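You operate a simulated robot arm through the tools that you are given. There is no shell and no other tool.

You are at the controls of a simulated robot arm. One attempt, no reset.

## Task
Polish the showcase lid, then lay the tiny calculator inside.
Fine: rub the smudge off with the felt block, put it back in its rest; the lid ends shut. Set down upright: felt block. Where these are worked on the way, their far stop is far enough and under half their travel is too little: showcase lid. What is to be rubbed or washed off counts as gone when no trace of it is left.

Only the result counts: the job must be done as asked and must still hold three seconds after the hand-in. Knocking over, shifting, dropping, spilling or breaking anything else fails it. Lids that push on must go on centred and level and be pressed home; caps that screw on are set level and turned clockwise until they are tight.

## Robot
A 6-joint arm with a two-finger parallel gripper, fixed in place. Base frame: the origin is on the floor under the middle of its stand, x ahead of it, y to its left, z up; the work surface is at about z = 0.8. Lengths are in m, angles in degrees, forces in N, time in s.
With the tool pointing down near the work surface it reaches from about 0.58 to 0.94 m from the base axis. Its first joint turns from -149.0 to 149.0 degrees. Payload 3.43 kg.
The TCP is the grasp point between the finger pads, 0.034 m short of the fingertips. In the tool frame z runs along the fingers and y along their closing line. Largest opening 0.128 m; finger width 0.024, thickness 0.012; the body of the gripper, 0.048 by 0.13 m, starts 0.096 m behind the TCP.
Orientation is that of the tool frame in the base frame, as a unit quaternion [w, x, y, z]. With the fingers straight down and closing along the base's y, the tool's x points along the base's -x, its y along +y and its z along -z.

## Interface
- The arm moves only by the tool step_arm. Its argument "series" is a list of rows, each a list of 3 entries, a list of its own where there are three numbers: the shift along the tool's x, y, z in m, then the turn, a rotation vector about the tool's x, y, z in degrees, then the gripper command, from -1 (shut) to 1 (fully open), values between in proportion. In form: [[[x, y, z], [ax, ay, az], gripper], ...]. A call has 1 to 20 rows; each row shifts and turns the commanded pose from where the row before left it, along the tool's axes as they then stand. Each row takes 0.2 s and may step no farther than 0.05 m and 8.6 degrees from the row before; otherwise, or with a gripper value out of range, the whole call is refused. A pose out of reach is approached as far as the arm can. The call stops where the force on the tool passes 70 N (or 10 N more than at its start, if that is more) or the arm is blocked; 0.2 s more then pass. Each finger travels about 0.108 m/s and halts on what it meets, pressing with about 40 N; the grip force reading is that of the motor and also rises with nothing between the fingers. The clock runs only during rows and for 0.2 s after the last one: add rows that do not move to give the fingers time. It gives the time, the measured TCP pose, the force on the tool (base axes), the opening and the grip force at its end, in the units of the frame above (readings bear some noise), with the torque about the TCP (base axes, N m) and any sound that the robot's microphone picked up.
- Cameras (640 x 400 px; columns grow to the right, rows downward): "scene" is fixed at [0.0498, -0.6522, 1.4844]; the picture's right is [-0.02, -1.00, 0.00], its down [-0.83, 0.02, -0.56] and it looks along [0.56, -0.01, -0.83] (base axes); focal length 310 px, centre (320, 200). "wrist" rides on the gripper at [0.076, -0.011, -0.16] in the tool frame; the picture's right is [0.15, 0.99, 0.00], its down [-0.88, 0.13, -0.46] and it looks along [-0.45, 0.07, 0.89] (tool axes); focal length 234 px, centre (320, 200). There is no depth. A picture from a camera that has moved, and an enlarged one, comes with that camera's place and axes in the base frame and with its lens.
- capture(camera): a new picture of that camera. No time passes.
- move_column(by): slides the trunk up (or, below 0, down) by that many m; the arm rides with it, the base frame stays. It gives what a move gives, with no picture.
- close_up(camera, box): a new picture of the part [left, top, right, bottom] of that camera's present view, enlarged. No time passes.
- close_job(): hands the job in; it is judged then, once.

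Nothing tells you positions but the pictures and the camera data. Unless the task says otherwise, let go and move clear before handing in.

The tools are called after "Call:" as a command line: name --argument value ..., lists and objects as JSON in quotes. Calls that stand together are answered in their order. step_arm: Moves the arm, as the interface text tells. Its arguments: {"type":"object","properties":{"series":{"type":"array","items":{"type":"array"}}},"required":["series"]} The other tools are called the same way: move_column (by) moves the trunk up or down; capture (camera) takes a picture; close_up (camera, box) takes an enlarged picture of a part of a camera's view; close_job () hands the job in.

At the start:

```text
time: 0.0
position: [0.2637, -0.7782, 1.204]
tcp_rot: [0.001, 0.0, 1.0, -0.001]
contact_force: [-0.5, 0.1, 0.0]
torque: [0.0, 0.0, 0.0]
grip_width: 0.1279
grip_force: 0.1
trunk travel left (down, up): [-0.675, 0.035]
```

scene: 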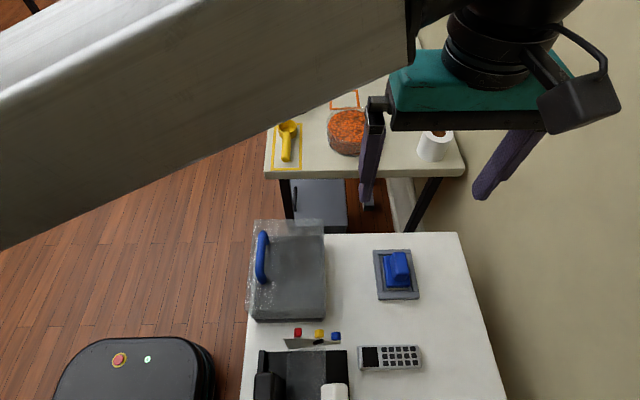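
wrist: 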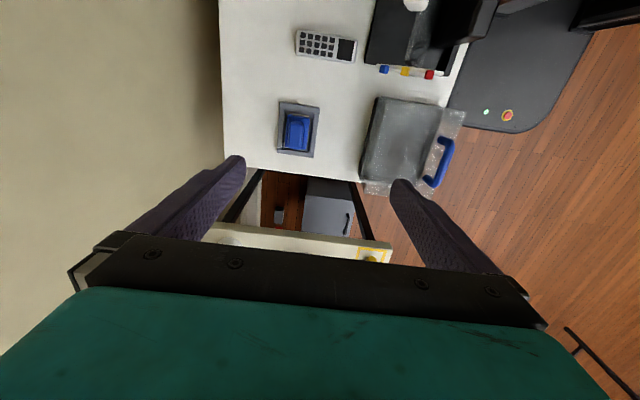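

I see a white work table with a showcase (transparent lid, blue handle), a blue felt block in a rest, and a small calculator. I'll look closer before moving.

Call:
close_up --camera "scene" --box '[230, 210, 350, 330]'

Call:
close_up --camera "scene" --box '[340, 230, 460, 390]'

Call:
close_up --camera "wrist" --box '[340, 70, 500, 210]'

Call:
close_up --camera "wrist" --box '[250, 0, 450, 180]'

```text
3.33 times, centred on (290, 270) of scene
camera zoom: at [0.0498, -0.6522, 1.4844], right [-0.02, -1.0, 0.0], down [-0.83, 0.02, -0.56], along [0.56, -0.01, -0.83], focal length 1033 px, centre (420, -33)
```

zoom: 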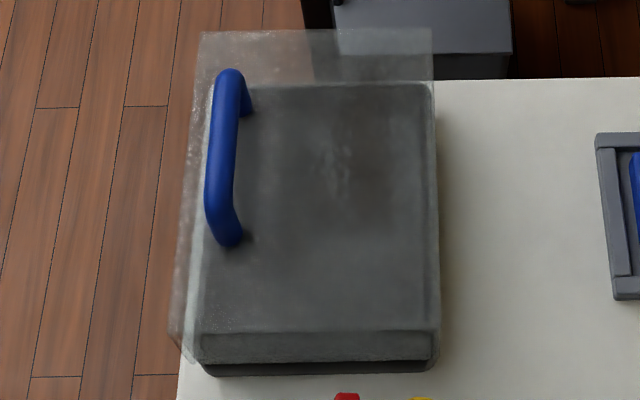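

```text
2.50 times, centred on (400, 310) of scene
camera zoom: at [0.0498, -0.6522, 1.4844], right [-0.02, -1.0, 0.0], down [-0.83, 0.02, -0.56], along [0.56, -0.01, -0.83], focal length 775 px, centre (120, -75)
```

zoom: 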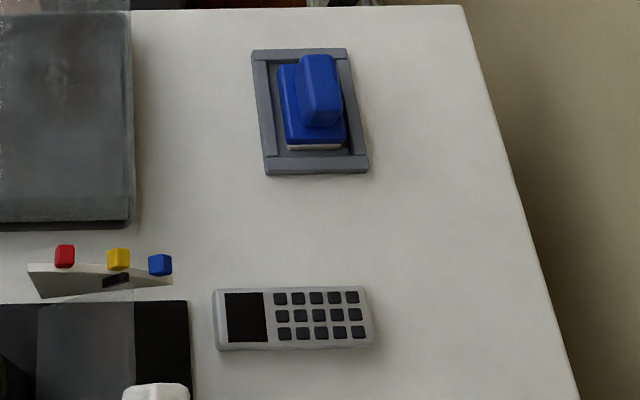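

```text
2.86 times, centred on (420, 140) of wrist
camera zoom: at [0.1879, -0.7899, 1.362], right [-0.15, 0.99, 0.0], down [0.88, 0.13, 0.46], along [0.45, 0.07, -0.89], focal length 669 px, centre (34, 371)
```

zoom: 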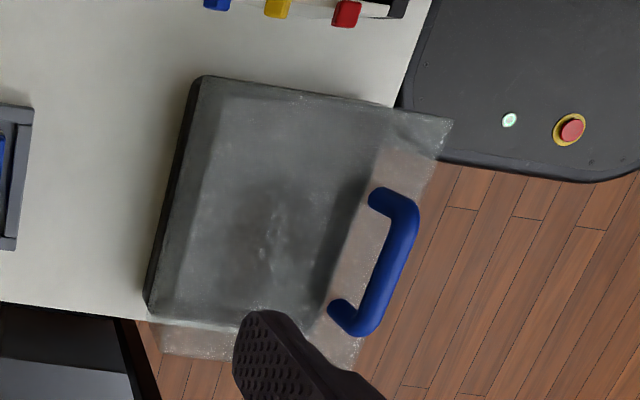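

```text
2.22 times, centred on (350, 90) of wrist
camera zoom: at [0.1879, -0.7899, 1.362], right [-0.15, 0.99, 0.0], down [0.88, 0.13, 0.46], along [0.45, 0.07, -0.89], focal length 520 px, centre (253, 444)
```

zoom: 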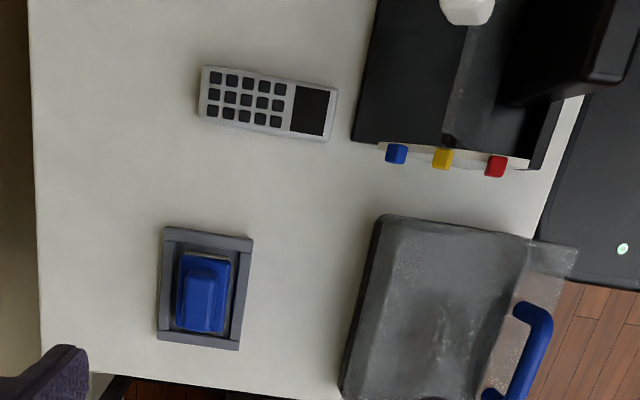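

The showcase looks like a transparent box with a blue bar handle on the robot side. The felt block sits in a grey rest near (0.30, -0.83) and the calculator near (0.13, -0.79). I'll move the wrist camera over the showcase to see how the lid works and where the smudge is.

Call:
step_arm --series '[[[0.01, 0.04, 0], [0, 0, 0], 1], [[0.01, 0.04, 0], [0, 0, 0], 1], [[0.01, 0.04, 0], [0, 0, 0], 1], [[0.01, 0.04, 0], [0, 0, 0], 1], [[0.01, 0.02, 0], [0, 0, 0], 1]]'

Call:
capture --camera "wrist"

Call:
capture --camera "scene"

```text
time: 1.2
position: [0.2139, -0.5968, 1.2043]
tcp_rot: [0.0, 0.0, 1.0, 0.0]
contact_force: [-0.7, -0.8, 0.8]
torque: [0.02, -0.01, -0.02]
grip_width: 0.1283
grip_force: 0.0
trunk travel left (down, up): [-0.675, 0.035]
```

```text
taken
camera wrist: at [0.1373, -0.6092, 1.362], right [-0.15, 0.99, 0.0], down [0.88, 0.13, 0.46], along [0.45, 0.07, -0.89], focal length 234 px, centre (320, 200)
```

wrist: 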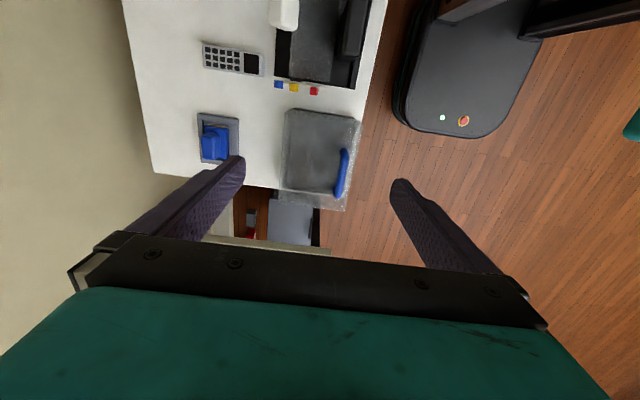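

```text
taken
```

scene: 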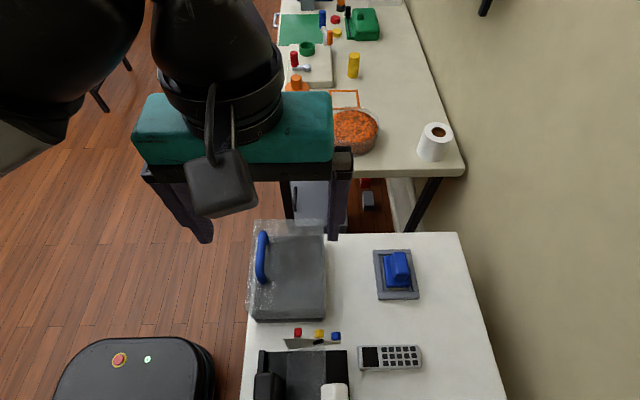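

The showcase is now in the wrist view; I'll enlarge it to see its build and the smudge.

Call:
close_up --camera "wrist" --box '[265, 90, 385, 220]'

Call:
close_up --camera "scene" --box '[240, 215, 335, 275]'

Call:
close_up --camera "scene" --box '[240, 265, 335, 330]'

```text
3.08 times, centred on (325, 155) of wrist
camera zoom: at [0.1373, -0.6092, 1.362], right [-0.15, 0.99, 0.0], down [0.88, 0.13, 0.46], along [0.45, 0.07, -0.89], focal length 720 px, centre (305, 338)
```

zoom: 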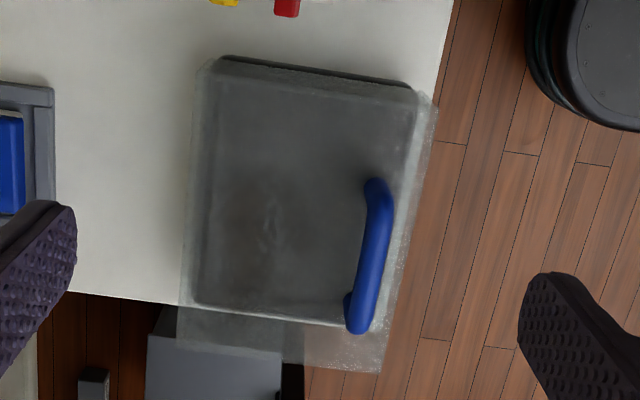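

```text
6.67 times, centred on (288, 245) of scene
camera zoom: at [0.0498, -0.6522, 1.4844], right [-0.02, -1.0, 0.0], down [-0.83, 0.02, -0.56], along [0.56, -0.01, -0.83], focal length 2066 px, centre (537, -100)
```

zoom: 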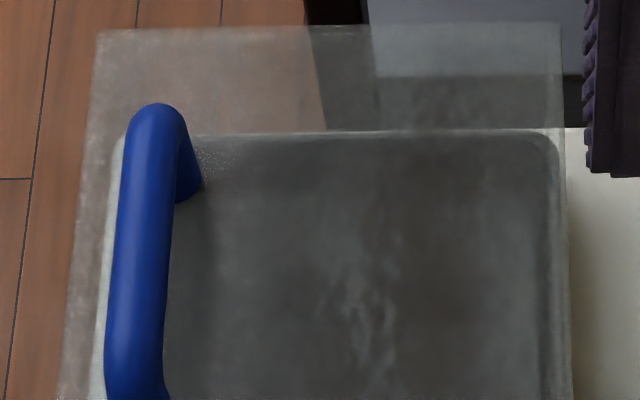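

```text
6.15 times, centred on (288, 298) of scene
camera zoom: at [0.0498, -0.6522, 1.4844], right [-0.02, -1.0, 0.0], down [-0.83, 0.02, -0.56], along [0.56, -0.01, -0.83], focal length 1907 px, centre (520, -400)
```

zoom: 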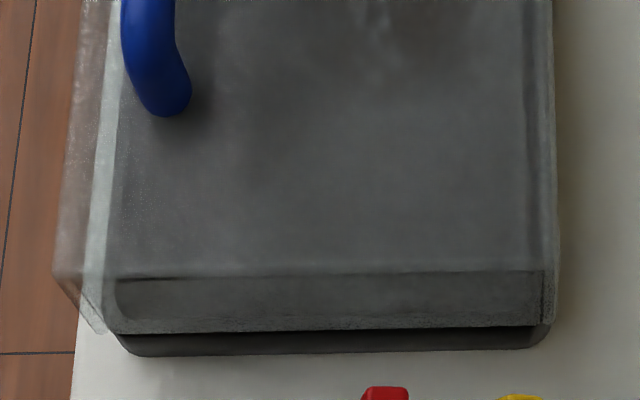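

The showcase appears to be a dark base with a clear dome spanning about x 0.20–0.39 and y -0.66 to -0.52, top near z 0.91, with the handle bar at about y -0.547, z 0.95. I'll lower the wrist camera for a closer look at the smudge and any hinge.

Call:
step_arm --series '[[[0, 0, 0.04], [0, 0, 0], 1], [[0, 0, 0.04], [0, 0, 0], 1], [[0, 0, 0.04], [0, 0, 0], 1], [[0, 0, 0.03], [0, 0, 0], 1]]'

Call:
capture --camera "wrist"

Call:
close_up --camera "wrist" --box '[230, 80, 410, 220]'

Call:
capture --camera "scene"

```text
time: 2.2
position: [0.2154, -0.5976, 1.0528]
tcp_rot: [0.0, 0.0, 1.0, -0.001]
contact_force: [-0.9, 0.4, 0.7]
torque: [0.01, 0.0, -0.03]
grip_width: 0.128
grip_force: 0.1
trunk travel left (down, up): [-0.675, 0.035]
```

```text
taken
camera wrist: at [0.1386, -0.6096, 1.2115], right [-0.15, 0.99, 0.0], down [0.88, 0.13, 0.46], along [0.45, 0.07, -0.89], focal length 234 px, centre (320, 200)
```

wrist: 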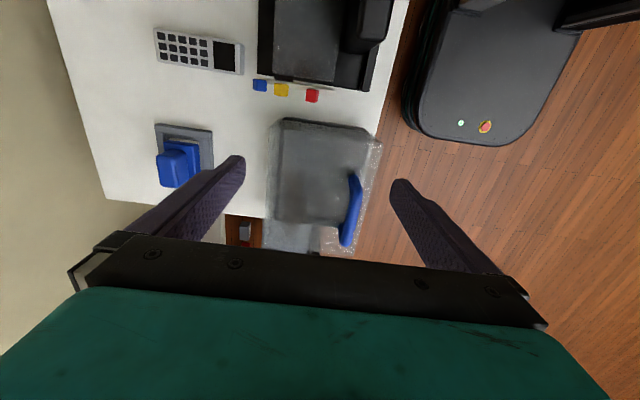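

```text
2.86 times, centred on (320, 150) of wrist
camera zoom: at [0.1386, -0.6096, 1.2115], right [-0.15, 0.99, 0.0], down [0.88, 0.13, 0.46], along [0.45, 0.07, -0.89], focal length 669 px, centre (320, 343)
```

zoom: 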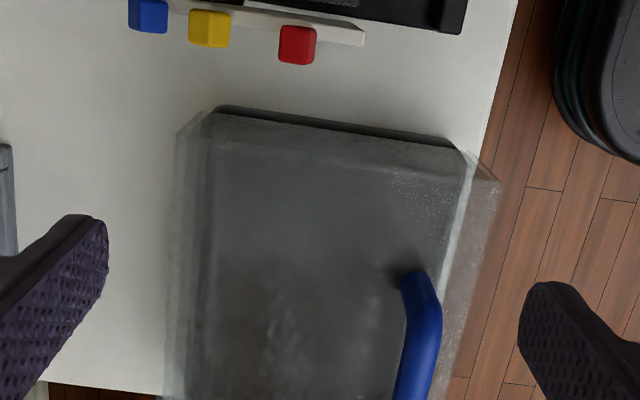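

```text
taken
```

scene: 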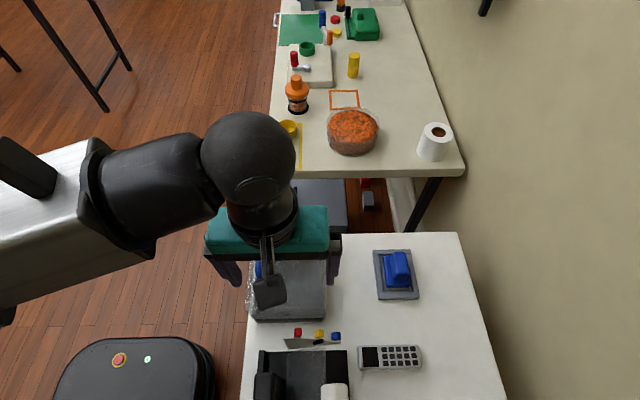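

Call:
close_up --camera "wrist" --box '[250, 110, 400, 255]'

Call:
close_up --camera "wrist" --box '[270, 160, 360, 235]'

Call:
close_up --camera "wrist" --box '[140, 110, 240, 200]'

```text
2.76 times, centred on (325, 182) of wrist
camera zoom: at [0.1386, -0.6096, 1.2115], right [-0.15, 0.99, 0.0], down [0.88, 0.13, 0.46], along [0.45, 0.07, -0.89], focal length 646 px, centre (306, 248)
```

zoom: 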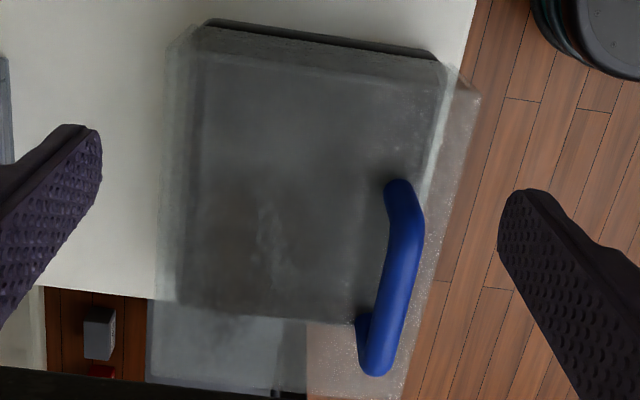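

```text
5.33 times, centred on (315, 198) of wrist
camera zoom: at [0.1386, -0.6096, 1.2115], right [-0.15, 0.99, 0.0], down [0.88, 0.13, 0.46], along [0.45, 0.07, -0.89], focal length 1249 px, centre (347, 213)
```

zoom: 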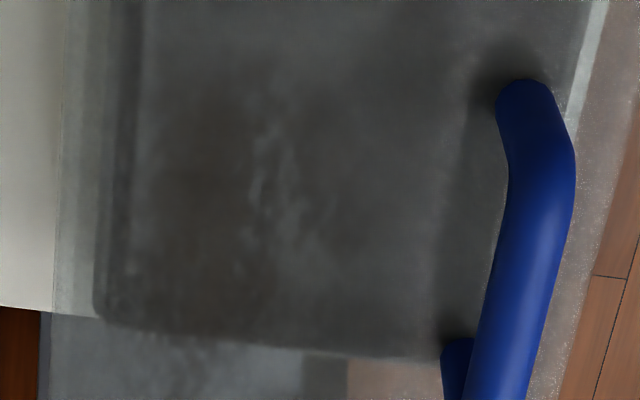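

```text
4.44 times, centred on (190, 155) of wrist
camera zoom: at [0.1386, -0.6096, 1.2115], right [-0.15, 0.99, 0.0], down [0.88, 0.13, 0.46], along [0.45, 0.07, -0.89], focal length 1041 px, centre (898, 400)
```

zoom: 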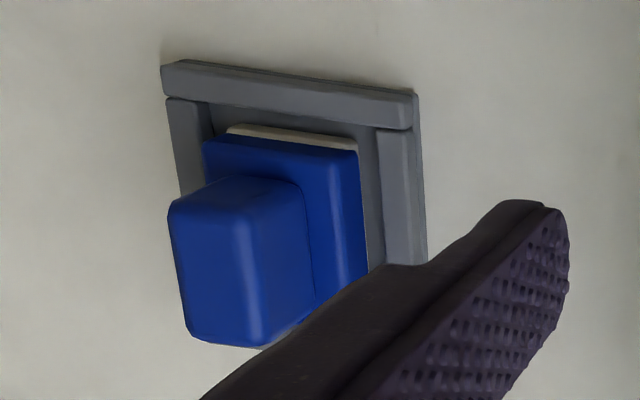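

The smudge is a cloudy brownish patch with white streaks around (0.25–0.33, -0.64 to -0.57) on top of the lid. Next I'll look straight at the felt block and the calculator from the wrist camera.

Call:
step_arm --series '[[[0, -0.04, 0], [0, 0, 0], 1], [[0, -0.04, 0], [0, 0, 0], 1], [[0, -0.04, 0], [0, 0, 0], 1], [[0, -0.04, 0], [0, 0, 0], 1], [[0, -0.04, 0], [0, 0, 0], 1], [[0, -0.03, 0], [0, 0, 0], 1]]'

Call:
capture --camera "wrist"

Call:
close_up --camera "wrist" --box '[250, 110, 400, 230]'

Call:
close_up --camera "wrist" --box '[250, 0, 400, 100]'

Call:
close_up --camera "wrist" --box '[400, 80, 560, 230]'

```text
time: 3.6
position: [0.2138, -0.8291, 1.054]
tcp_rot: [0.0, 0.0, 1.0, 0.0]
contact_force: [0.5, -0.8, -0.2]
torque: [0.0, -0.03, 0.01]
grip_width: 0.1282
grip_force: 0.1
trunk travel left (down, up): [-0.675, 0.035]
```

```text
taken
camera wrist: at [0.1378, -0.8407, 1.2119], right [-0.15, 0.99, 0.0], down [0.88, 0.13, 0.46], along [0.45, 0.07, -0.89], focal length 234 px, centre (320, 200)
```

wrist: 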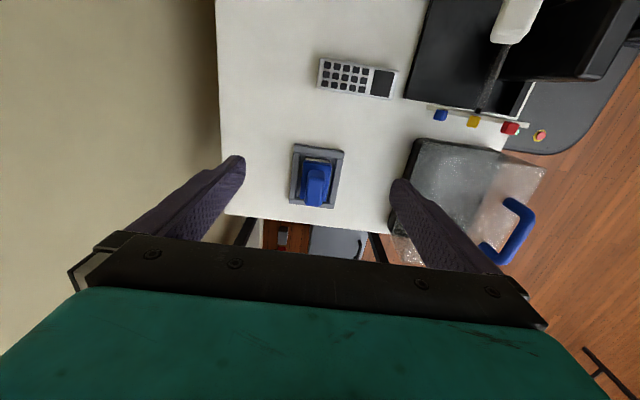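

```text
3.33 times, centred on (325, 170) of wrist
camera zoom: at [0.1378, -0.8407, 1.2119], right [-0.15, 0.99, 0.0], down [0.88, 0.13, 0.46], along [0.45, 0.07, -0.89], focal length 781 px, centre (303, 300)
```

zoom: 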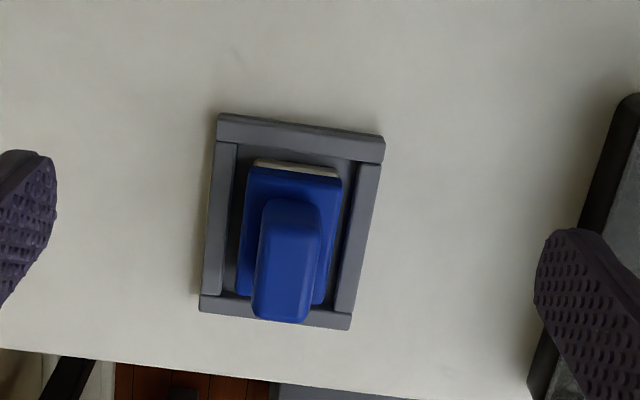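

```text
4.00 times, centred on (325, 50) of wrist
camera zoom: at [0.1378, -0.8407, 1.2119], right [-0.15, 0.99, 0.0], down [0.88, 0.13, 0.46], along [0.45, 0.07, -0.89], focal length 937 px, centre (300, 800)
```

zoom: 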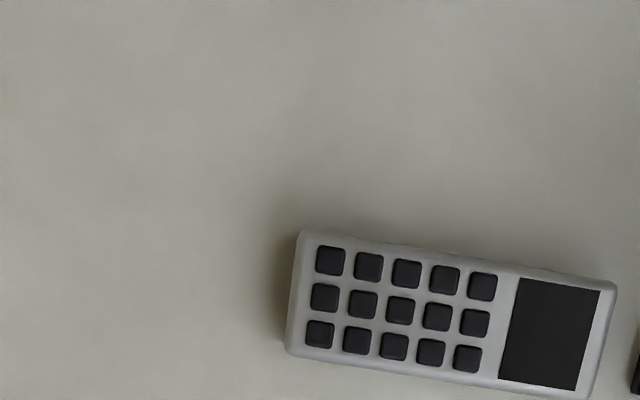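

```text
2.67 times, centred on (480, 155) of wrist
camera zoom: at [0.1378, -0.8407, 1.2119], right [-0.15, 0.99, 0.0], down [0.88, 0.13, 0.46], along [0.45, 0.07, -0.89], focal length 624 px, centre (-107, 320)
```

zoom: 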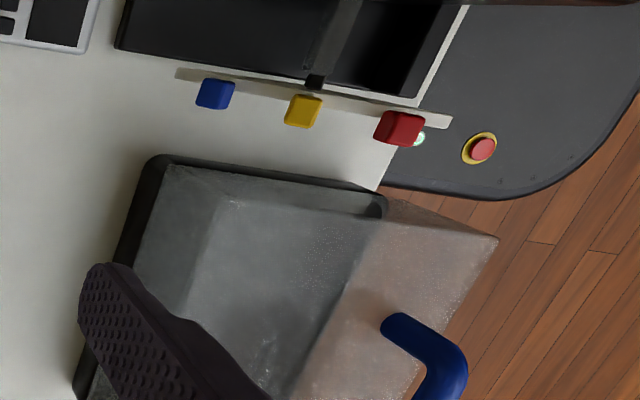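

The felt block has a raised handle about 27 mm wide along y, centred near (0.298, -0.824) with its top near z 0.88. I'll move above it with the fingers closing along y.

Call:
step_arm --series '[[[-0.03, 0.002, 0.02], [0, 0, 0], 1], [[-0.03, 0.002, 0.03], [0, 0, 0], 1], [[-0.024, 0.001, 0.03], [0, 0, 0], 1], [[0, 0, 0.02], [0, 0, 0], 1], [[0, 0, 0], [0, 0, 0], 1]]'

Call:
capture --camera "wrist"

Call:
close_up --camera "wrist" --box '[230, 100, 410, 240]'

Call:
capture --camera "scene"

```text
time: 4.8
position: [0.2991, -0.8231, 0.9546]
tcp_rot: [0.0, 0.0, 1.0, 0.0]
contact_force: [0.0, -0.6, 0.7]
torque: [0.0, 0.03, 0.01]
grip_width: 0.1282
grip_force: 0.0
trunk travel left (down, up): [-0.675, 0.035]
```

```text
taken
camera wrist: at [0.2227, -0.8349, 1.1123], right [-0.15, 0.99, 0.0], down [0.88, 0.13, 0.46], along [0.45, 0.07, -0.89], focal length 234 px, centre (320, 200)
```

wrist: 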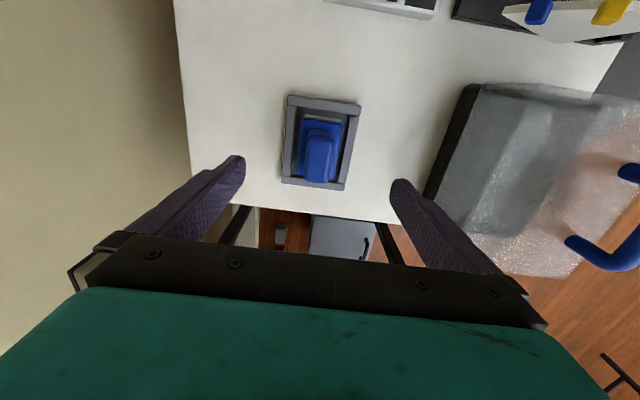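

```text
2.86 times, centred on (320, 170) of wrist
camera zoom: at [0.2227, -0.8349, 1.1123], right [-0.15, 0.99, 0.0], down [0.88, 0.13, 0.46], along [0.45, 0.07, -0.89], focal length 669 px, centre (320, 286)
```

zoom: 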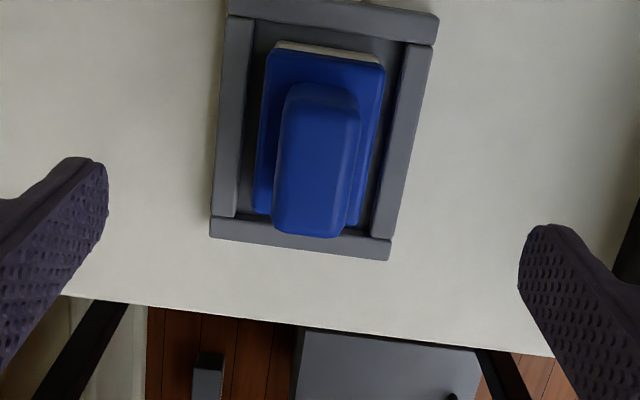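

```text
taken
```

scene: 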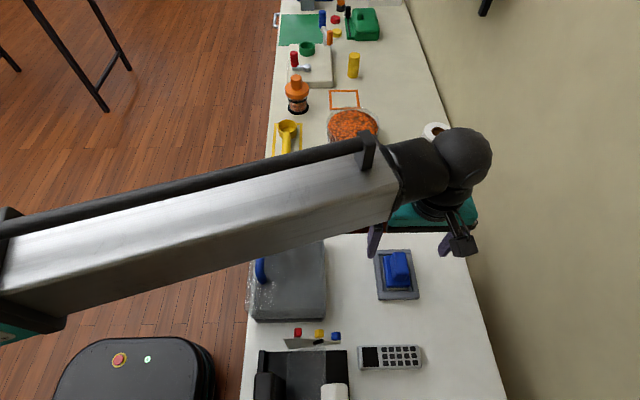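

Handle centre looks to be near (0.296, -0.8245) with top about z 0.873. I'll descend so the tips stay just above the block's plate, then close.

Call:
step_arm --series '[[[0.002, -0.0015, 0.03], [0, 0, 0], 1], [[0, 0, 0.03], [0, 0, 0], 1], [[0, 0, 0.015], [0, 0, 0], 1], [[0, 0, 0.01], [0, 0, 0], 1], [[0, 0, 0], [0, 0, 0], 1]]'

Call:
capture --camera "wrist"

Call:
capture --camera "scene"

```text
time: 6.0
position: [0.2957, -0.8238, 0.8701]
tcp_rot: [0.0, -0.001, 1.0, 0.0]
contact_force: [-0.7, 1.1, 0.4]
torque: [0.01, -0.03, 0.0]
grip_width: 0.1279
grip_force: 0.1
trunk travel left (down, up): [-0.675, 0.035]
```

```text
taken
camera wrist: at [0.2199, -0.8356, 1.0272], right [-0.15, 0.99, 0.0], down [0.88, 0.13, 0.46], along [0.45, 0.07, -0.89], focal length 234 px, centre (320, 200)
```

wrist: 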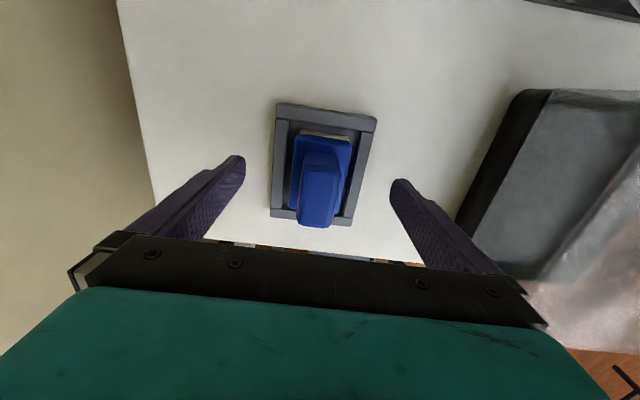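

```text
taken
```

scene: 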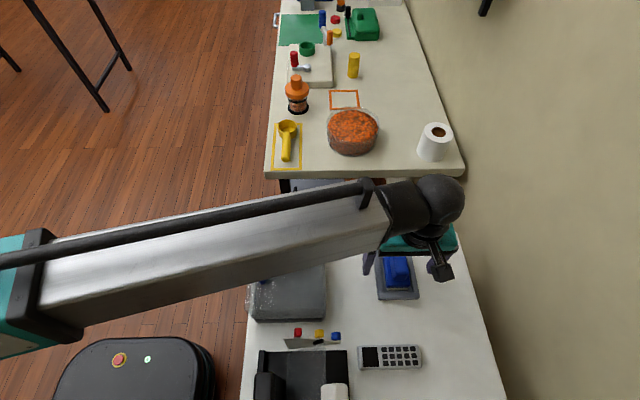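

Positioned around the handle with no contact; closing the gripper.

Call:
step_arm --series '[[[0, 0, 0], [0, 0, 0], -1], [[0, 0, 0], [0, 0, 0], -1], [[0, 0, 0], [0, 0, 0], -1], [[0, 0, 0], [0, 0, 0], -1], [[0, 0, 0], [0, 0, 0], -1]]'

Call:
capture --camera "wrist"

Call:
close_up --camera "wrist" --box '[240, 90, 410, 250]'

```text
time: 7.2
position: [0.2969, -0.8243, 0.8697]
tcp_rot: [0.0, -0.001, 1.0, 0.0]
contact_force: [0.0, 0.4, 1.4]
torque: [-0.01, -0.01, -0.02]
grip_width: 0.0288
grip_force: 40.3
trunk travel left (down, up): [-0.675, 0.035]
```

```text
taken
camera wrist: at [0.2198, -0.8355, 1.0274], right [-0.15, 0.99, 0.0], down [0.88, 0.13, 0.46], along [0.45, 0.07, -0.89], focal length 234 px, centre (320, 200)
```

wrist: 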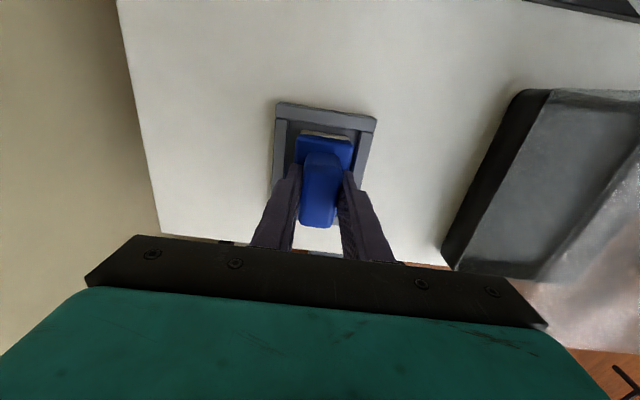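

```text
2.50 times, centred on (325, 170) of wrist
camera zoom: at [0.2198, -0.8355, 1.0274], right [-0.15, 0.99, 0.0], down [0.88, 0.13, 0.46], along [0.45, 0.07, -0.89], focal length 585 px, centre (308, 275)
```

zoom: 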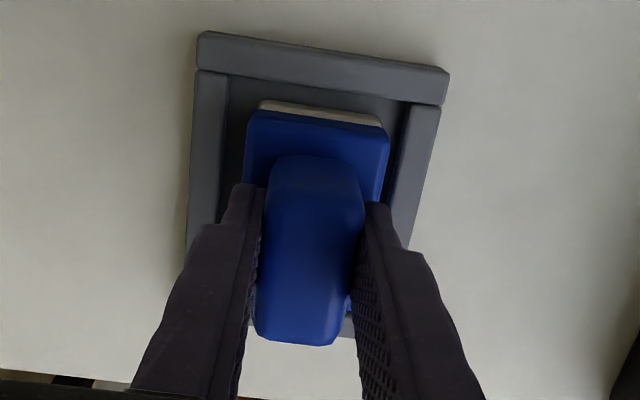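

The block is gripped (28.8 mm). I'll lift it straight up and check.

Call:
step_arm --series '[[[0, 0, -0.01], [0, 0, 0], -1], [[0, 0, -0.03], [0, 0, 0], -1], [[0, 0, -0.04], [0, 0, 0], -1], [[0, 0, -0.04], [0, 0, 0], -1], [[0, 0, -0.04], [0, 0, 0], -1], [[0, 0, -0.03], [0, 0, 0], -1]]'

Call:
capture --camera "wrist"

Call:
close_up --camera "wrist" --box '[240, 90, 410, 250]'

Call:
capture --camera "scene"

```text
time: 8.6
position: [0.297, -0.8241, 1.0587]
tcp_rot: [0.0, 0.0, 1.0, 0.001]
contact_force: [-0.5, 0.5, -0.4]
torque: [0.01, -0.06, 0.03]
grip_width: 0.0289
grip_force: 39.7
trunk travel left (down, up): [-0.675, 0.035]
```

```text
taken
camera wrist: at [0.2201, -0.8364, 1.2175], right [-0.15, 0.99, 0.0], down [0.88, 0.13, 0.46], along [0.45, 0.07, -0.89], focal length 234 px, centre (320, 200)
```

wrist: 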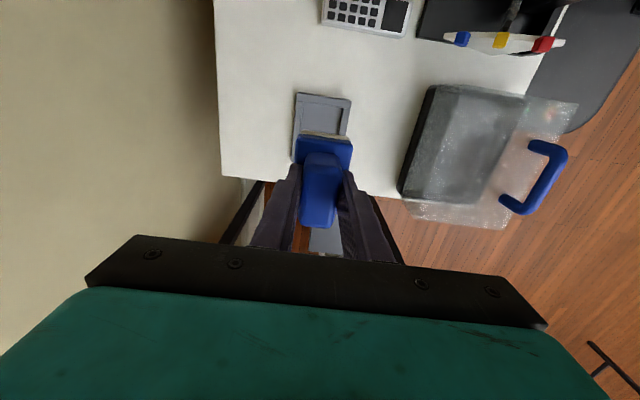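

```text
2.50 times, centred on (325, 170) of wrist
camera zoom: at [0.2201, -0.8364, 1.2175], right [-0.15, 0.99, 0.0], down [0.88, 0.13, 0.46], along [0.45, 0.07, -0.89], focal length 585 px, centre (308, 275)
```

zoom: 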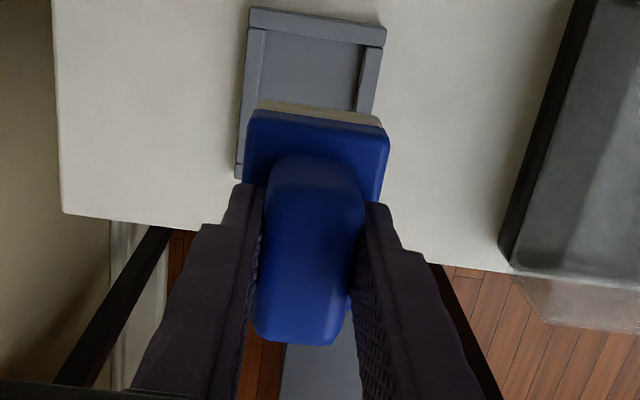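

```text
taken
```

scene: 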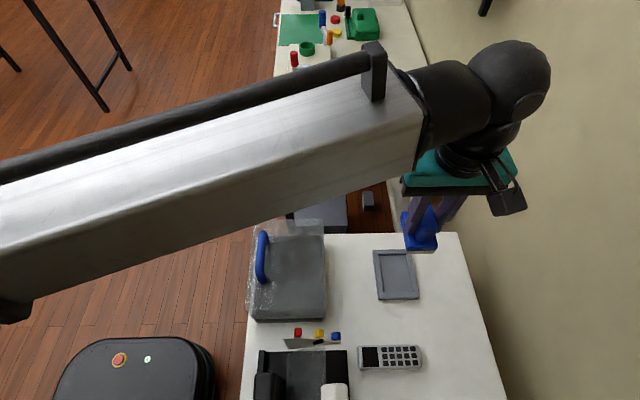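

The block is held level, and the rest is empty. Now I'll carry it over the lid, staying above the handle height.

Call:
step_arm --series '[[[0, 0.04, 0], [0, 0, 0], -1], [[0, 0.04, 0], [0, 0, 0], -1], [[0, 0.04, 0], [0, 0, 0], -1], [[0, 0.04, 0], [0, 0, 0], -1], [[0, 0.04, 0], [0, 0, 0], -1], [[0.002, 0.015, 0], [0, 0, 0], -1], [[0, 0, 0], [0, 0, 0], -1]]'

Call:
capture --camera "wrist"

Call:
close_up --camera "wrist" --box '[240, 90, 410, 250]'

Call:
capture --camera "scene"

```text
time: 10.2
position: [0.294, -0.6106, 1.0578]
tcp_rot: [0.0, 0.0, 1.0, 0.0]
contact_force: [-0.3, -0.3, -0.7]
torque: [-0.01, -0.04, 0.01]
grip_width: 0.0291
grip_force: 40.1
trunk travel left (down, up): [-0.675, 0.035]
```

```text
taken
camera wrist: at [0.2181, -0.6223, 1.2167], right [-0.15, 0.99, 0.0], down [0.88, 0.13, 0.46], along [0.45, 0.07, -0.89], focal length 234 px, centre (320, 200)
```

wrist: 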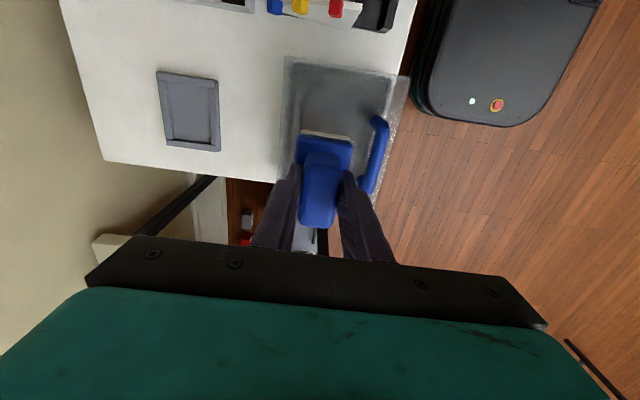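

```text
2.50 times, centred on (325, 170) of wrist
camera zoom: at [0.2181, -0.6223, 1.2167], right [-0.15, 0.99, 0.0], down [0.88, 0.13, 0.46], along [0.45, 0.07, -0.89], focal length 585 px, centre (308, 275)
```

zoom: 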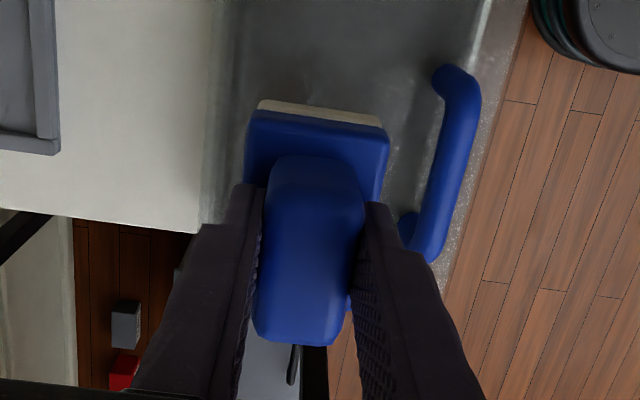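

```text
taken
```

scene: 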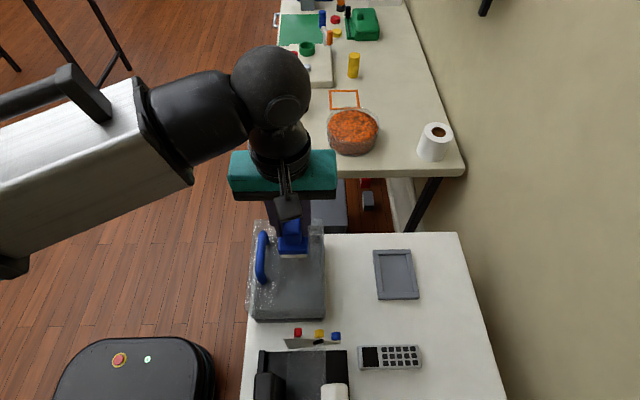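

The block hangs above the lid centre with clearance to the handle. I'll descend gradually until the felt touches the glass.

Call:
step_arm --series '[[[0, 0, 0.03], [0, 0, 0], -1], [[0, 0, 0.03], [0, 0, 0], -1], [[0, 0, 0.01], [0, 0, 0], -1], [[0, 0, 0], [0, 0, 0], -1]]'

Call:
close_up --camera "scene" --box '[235, 215, 345, 335]'

Call:
capture --camera "wrist"

```text
time: 11.2
position: [0.2938, -0.6095, 0.9892]
tcp_rot: [0.0, 0.0, 1.0, 0.0]
contact_force: [0.0, -0.8, -1.1]
torque: [-0.04, -0.06, 0.02]
grip_width: 0.0289
grip_force: 39.6
trunk travel left (down, up): [-0.675, 0.035]
```

```text
3.33 times, centred on (290, 275) of scene
camera zoom: at [0.0498, -0.6522, 1.4844], right [-0.02, -1.0, 0.0], down [-0.83, 0.02, -0.56], along [0.56, -0.01, -0.83], focal length 1033 px, centre (420, -50)
```

zoom: 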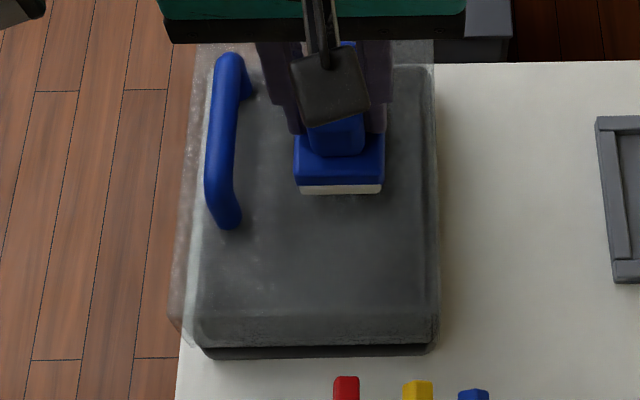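

```text
taken
camera wrist: at [0.2174, -0.6215, 1.1465], right [-0.15, 0.99, 0.0], down [0.88, 0.13, 0.46], along [0.45, 0.07, -0.89], focal length 234 px, centre (320, 200)
```

wrist: 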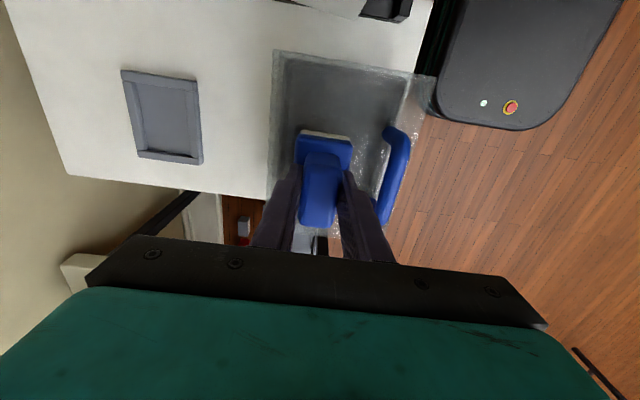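

No contact yet; continuing down in small steps while watching the force.

Call:
step_arm --series '[[[0, 0, 0.004], [0, 0, 0], -1], [[0, 0, 0.003], [0, 0, 0], -1], [[0, 0, 0], [0, 0, 0], -1]]'

```text
time: 12.0
position: [0.294, -0.6095, 0.9806]
tcp_rot: [0.001, 0.0, 1.0, 0.0]
contact_force: [1.2, -0.2, -1.5]
torque: [0.01, 0.01, -0.01]
grip_width: 0.0296
grip_force: 40.4
trunk travel left (down, up): [-0.675, 0.035]
```

Call:
step_arm --series '[[[0, 0, 0.003], [0, 0, 0], -1], [[0, 0, 0], [0, 0, 0], -1]]'

Call:
close_up --camera "scene" --box '[235, 215, 345, 335]'

```text
time: 12.6
position: [0.2942, -0.6094, 0.978]
tcp_rot: [0.0, 0.0, 1.0, 0.0]
contact_force: [0.0, 0.4, 0.1]
torque: [-0.03, -0.02, -0.03]
grip_width: 0.0293
grip_force: 40.7
trunk travel left (down, up): [-0.675, 0.035]
```

```text
3.33 times, centred on (290, 275) of scene
camera zoom: at [0.0498, -0.6522, 1.4844], right [-0.02, -1.0, 0.0], down [-0.83, 0.02, -0.56], along [0.56, -0.01, -0.83], focal length 1033 px, centre (420, -50)
```

zoom: 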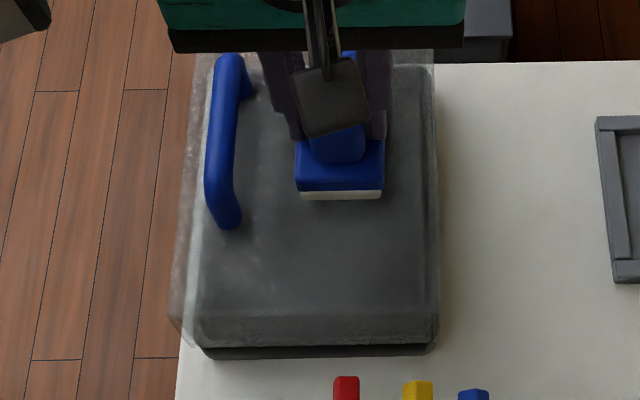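

Call:
step_arm --series '[[[0, 0, 0.003], [0, 0, 0], -1], [[0, 0, 0], [0, 0, 0], -1]]'

Call:
step_arm --series '[[[0, 0, 0.002], [0, 0, 0], -1], [[0, 0, 0], [0, 0, 0], -1]]'

```text
time: 13.2
position: [0.2946, -0.6095, 0.9758]
tcp_rot: [0.0, -0.001, 1.0, 0.0]
contact_force: [0.4, -0.3, -1.9]
torque: [-0.03, -0.01, 0.02]
grip_width: 0.0291
grip_force: 40.4
trunk travel left (down, up): [-0.675, 0.035]
```

```text
time: 13.8
position: [0.2949, -0.6093, 0.9736]
tcp_rot: [0.0, 0.001, 1.0, 0.0]
contact_force: [1.1, 0.1, -1.4]
torque: [0.02, 0.02, 0.0]
grip_width: 0.0293
grip_force: 40.0
trunk travel left (down, up): [-0.675, 0.035]
```

Call:
step_arm --series '[[[0, 0, 0.002], [0, 0, 0], -1], [[0, 0, 0], [0, 0, 0], -1]]'

Call:
step_arm --series '[[[0, 0, 0.002], [0, 0, 0], -1], [[0, 0, 0], [0, 0, 0], -1]]'

Call:
close_up --camera "scene" --box '[235, 215, 345, 335]'

```text
time: 14.4
position: [0.2941, -0.6105, 0.9732]
tcp_rot: [-0.001, 0.0, 1.0, 0.0]
contact_force: [0.1, -1.5, 11.4]
torque: [0.09, 0.1, -0.02]
grip_width: 0.0291
grip_force: 39.9
trunk travel left (down, up): [-0.675, 0.035]
```

```text
time: 15.0
position: [0.2943, -0.6084, 0.9728]
tcp_rot: [0.001, 0.0, 1.0, -0.003]
contact_force: [2.2, -5.5, 34.2]
torque: [0.02, 0.06, 0.03]
grip_width: 0.0292
grip_force: 39.7
trunk travel left (down, up): [-0.675, 0.035]
```

```text
3.33 times, centred on (290, 275) of scene
camera zoom: at [0.0498, -0.6522, 1.4844], right [-0.02, -1.0, 0.0], down [-0.83, 0.02, -0.56], along [0.56, -0.01, -0.83], focal length 1033 px, centre (420, -50)
```

zoom: 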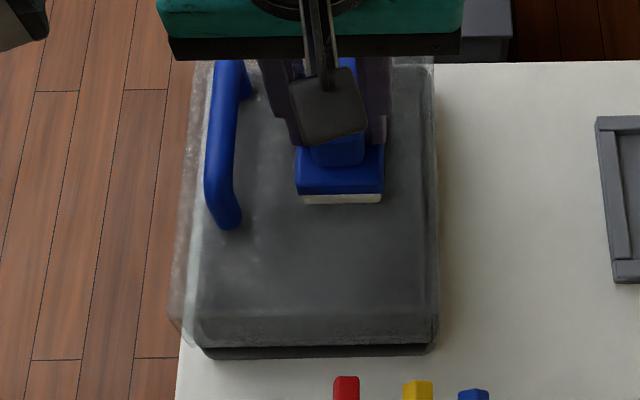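

Felt touches the glass at TCP z ≈ 0.973 (34 N is a bit much). I'll ease off 2 mm and start rubbing along x.

Call:
step_arm --series '[[[0, 0, -0.002], [0, 0, 0], -1], [[-0.015, 0, 0], [0, 0, 0], -1], [[-0.015, 0, 0], [0, 0, 0], -1], [[0.015, 0, 0], [0, 0, 0], -1], [[0.015, 0, 0], [0, 0, 0], -1], [[0.015, 0, 0], [0, 0, 0], -1], [[0.015, 0, 0], [0, 0, 0], -1], [[-0.015, 0, 0], [0, 0, 0], -1], [[-0.015, 0, 0], [0, 0, 0], -1]]'

Call:
close_up --camera "scene" --box '[235, 215, 345, 335]'

```text
time: 17.0
position: [0.2918, -0.6096, 0.9731]
tcp_rot: [0.0, 0.001, 1.0, 0.001]
contact_force: [-4.9, 0.1, 15.9]
torque: [0.04, -0.04, -0.01]
grip_width: 0.0292
grip_force: 40.1
trunk travel left (down, up): [-0.675, 0.035]
```

```text
3.33 times, centred on (290, 275) of scene
camera zoom: at [0.0498, -0.6522, 1.4844], right [-0.02, -1.0, 0.0], down [-0.83, 0.02, -0.56], along [0.56, -0.01, -0.83], focal length 1033 px, centre (420, -50)
```

zoom: 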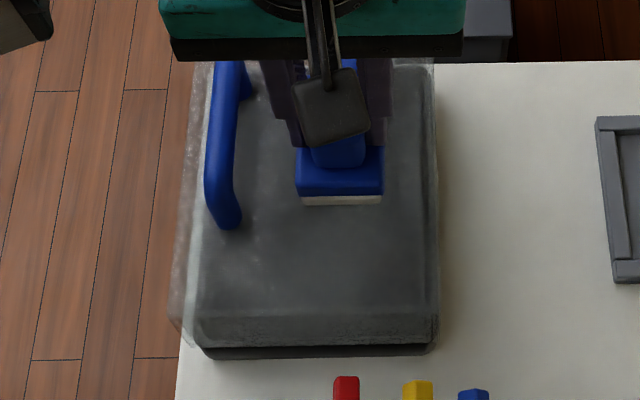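

The smudge area is being rubbed and the case hasn't moved. Continuing the raster: next lanes toward the handle.

Call:
step_arm --series '[[[0, 0.012, 0], [0, 0, 0], -1], [[-0.02, 0, 0], [0, 0, 0], -1], [[-0.02, 0, 0], [0, 0, 0], -1], [[0.02, 0, 0], [0, 0, 0], -1], [[0.02, 0, 0], [0, 0, 0], -1], [[0.02, 0, 0], [0, 0, 0], -1], [[0.02, 0, 0], [0, 0, 0], -1], [[-0.02, 0, 0], [0, 0, 0], -1], [[-0.02, 0, 0], [0, 0, 0], -1], [[0, 0.011, 0], [0, 0, 0], -1], [[-0.02, 0, 0], [0, 0, 0], -1], [[-0.02, 0, 0], [0, 0, 0], -1], [[0.02, 0, 0], [0, 0, 0], -1], [[0.02, 0, 0], [0, 0, 0], -1], [[0.02, 0, 0], [0, 0, 0], -1], [[0.02, 0, 0], [0, 0, 0], -1], [[-0.02, 0, 0], [0, 0, 0], -1], [[-0.02, 0, 0], [0, 0, 0], -1]]'

Call:
close_up --camera "scene" --box '[235, 215, 345, 335]'

Call:
close_up --camera "wrist" --box '[240, 40, 440, 250]'

```text
time: 20.8
position: [0.293, -0.5849, 0.9729]
tcp_rot: [0.0, 0.0, 1.0, -0.001]
contact_force: [-4.7, 0.9, 15.4]
torque: [0.04, 0.05, 0.05]
grip_width: 0.0291
grip_force: 39.7
trunk travel left (down, up): [-0.675, 0.035]
```

```text
3.33 times, centred on (290, 275) of scene
camera zoom: at [0.0498, -0.6522, 1.4844], right [-0.02, -1.0, 0.0], down [-0.83, 0.02, -0.56], along [0.56, -0.01, -0.83], focal length 1033 px, centre (420, -50)
```

zoom: 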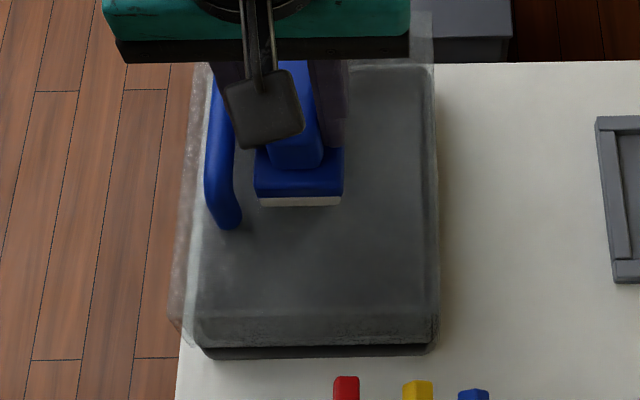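

```text
1.90 times, centred on (340, 145) of wrist
camera zoom: at [0.2167, -0.5975, 1.1305], right [-0.15, 0.99, 0.0], down [0.88, 0.13, 0.46], along [0.45, 0.07, -0.89], focal length 446 px, centre (282, 305)
```

zoom: 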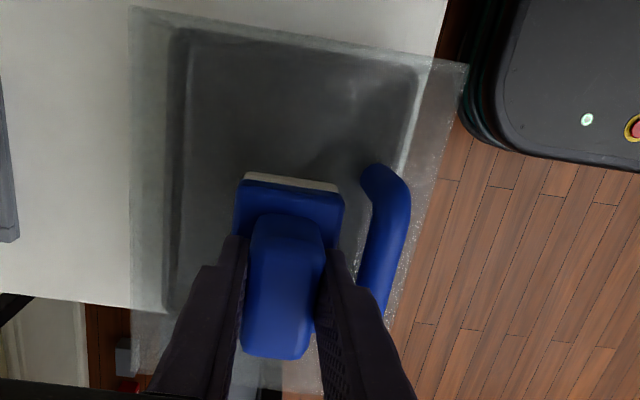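

Now rubbing the lanes toward the far (-y) side.

Call:
step_arm --series '[[[0, -0.02, 0], [0, 0, 0], -1], [[0, -0.02, 0], [0, 0, 0], -1], [[-0.02, 0, 0], [0, 0, 0], -1], [[-0.02, 0, 0], [0, 0, 0], -1], [[0.02, 0, 0], [0, 0, 0], -1], [[0.02, 0, 0], [0, 0, 0], -1], [[0.02, 0, 0], [0, 0, 0], -1], [[0.02, 0, 0], [0, 0, 0], -1], [[-0.02, 0, 0], [0, 0, 0], -1], [[-0.02, 0, 0], [0, 0, 0], -1], [[0, -0.011, 0], [0, 0, 0], -1], [[-0.02, 0, 0], [0, 0, 0], -1], [[-0.02, 0, 0], [0, 0, 0], -1], [[0.02, 0, 0], [0, 0, 0], -1], [[0.02, 0, 0], [0, 0, 0], -1], [[0.02, 0, 0], [0, 0, 0], -1], [[0.02, 0, 0], [0, 0, 0], -1], [[-0.02, 0, 0], [0, 0, 0], -1], [[-0.02, 0, 0], [0, 0, 0], -1]]'

Call:
close_up --camera "scene" --box '[235, 215, 345, 335]'

Call:
close_up --camera "wrist" --box '[240, 40, 440, 250]'

```text
time: 24.8
position: [0.2934, -0.6381, 0.9712]
tcp_rot: [-0.001, 0.0, 1.0, -0.001]
contact_force: [-3.2, 0.7, 11.9]
torque: [0.04, 0.02, 0.05]
grip_width: 0.0293
grip_force: 39.9
trunk travel left (down, up): [-0.675, 0.035]
```

```text
3.33 times, centred on (290, 275) of scene
camera zoom: at [0.0498, -0.6522, 1.4844], right [-0.02, -1.0, 0.0], down [-0.83, 0.02, -0.56], along [0.56, -0.01, -0.83], focal length 1033 px, centre (420, -50)
```

zoom: 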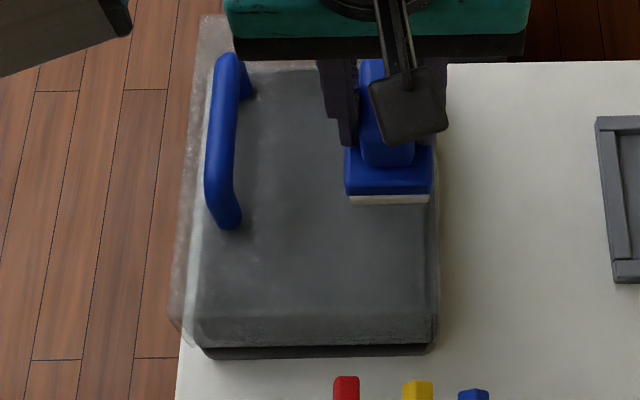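

```text
1.90 times, centred on (340, 145) of wrist
camera zoom: at [0.2169, -0.6485, 1.1304], right [-0.15, 0.99, 0.0], down [0.88, 0.13, 0.46], along [0.45, 0.07, -0.89], focal length 446 px, centre (282, 305)
```

zoom: 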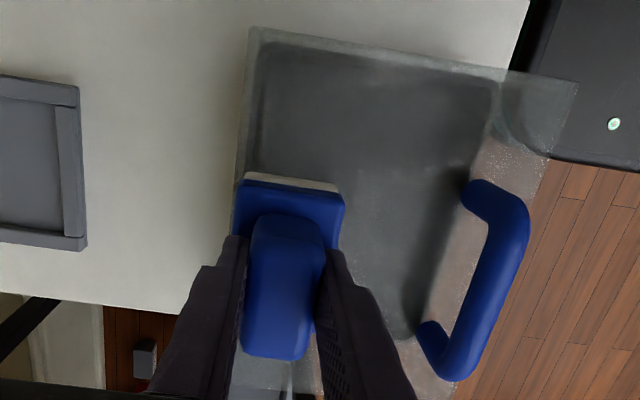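

Now I'll lift off and move the block aside to inspect the lid.

Call:
step_arm --series '[[[0, 0, -0.03], [0, 0, 0], -1], [[0, 0, -0.04], [0, 0, 0], -1], [[0, -0.04, -0.01], [0, 0, 0], -1], [[0, -0.04, 0], [0, 0, 0], -1], [[0, -0.04, 0], [0, 0, 0], -1], [[0, -0.04, 0], [0, 0, 0], -1], [[0, 0, 0], [0, 0, 0], -1]]'

Call:
capture --camera "scene"

Call:
close_up --camera "scene" --box '[240, 215, 335, 275]'

Call:
close_up --camera "scene" --box '[240, 265, 335, 330]'

Call:
close_up --camera "wrist" --box '[340, 70, 560, 230]'

```text
time: 26.4
position: [0.2939, -0.7979, 1.0514]
tcp_rot: [0.0, 0.0, 1.0, 0.001]
contact_force: [-0.5, 0.5, -1.2]
torque: [-0.02, -0.02, -0.04]
grip_width: 0.0289
grip_force: 40.2
trunk travel left (down, up): [-0.675, 0.035]
```

```text
taken
```

scene: 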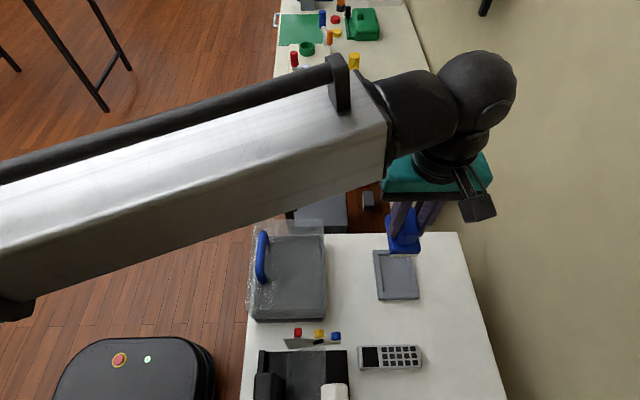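

```text
6.67 times, centred on (288, 245) of scene
camera zoom: at [0.0498, -0.6522, 1.4844], right [-0.02, -1.0, 0.0], down [-0.83, 0.02, -0.56], along [0.56, -0.01, -0.83], focal length 2066 px, centre (537, -100)
```

zoom: 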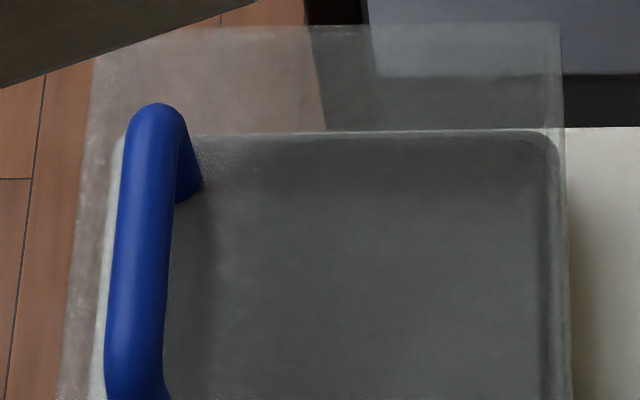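

```text
6.15 times, centred on (288, 298) of scene
camera zoom: at [0.0498, -0.6522, 1.4844], right [-0.02, -1.0, 0.0], down [-0.83, 0.02, -0.56], along [0.56, -0.01, -0.83], focal length 1907 px, centre (520, -400)
```

zoom: 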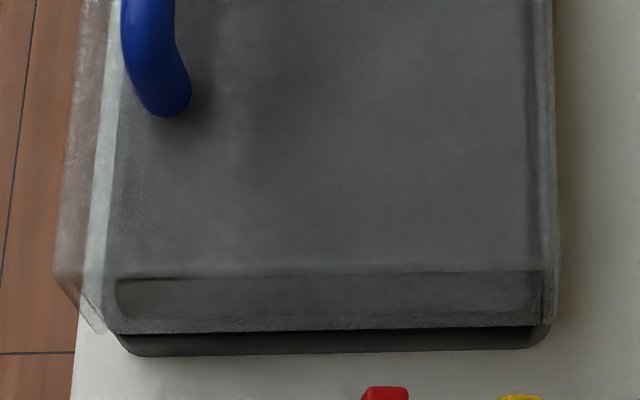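

```text
2.50 times, centred on (450, 150) of wrist
camera zoom: at [0.2176, -0.8096, 1.2099], right [-0.15, 0.99, 0.0], down [0.88, 0.13, 0.46], along [0.45, 0.07, -0.89], focal length 585 px, centre (-5, 325)
```

zoom: 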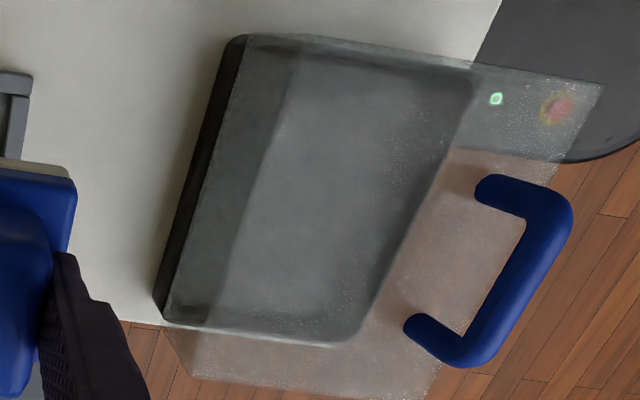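

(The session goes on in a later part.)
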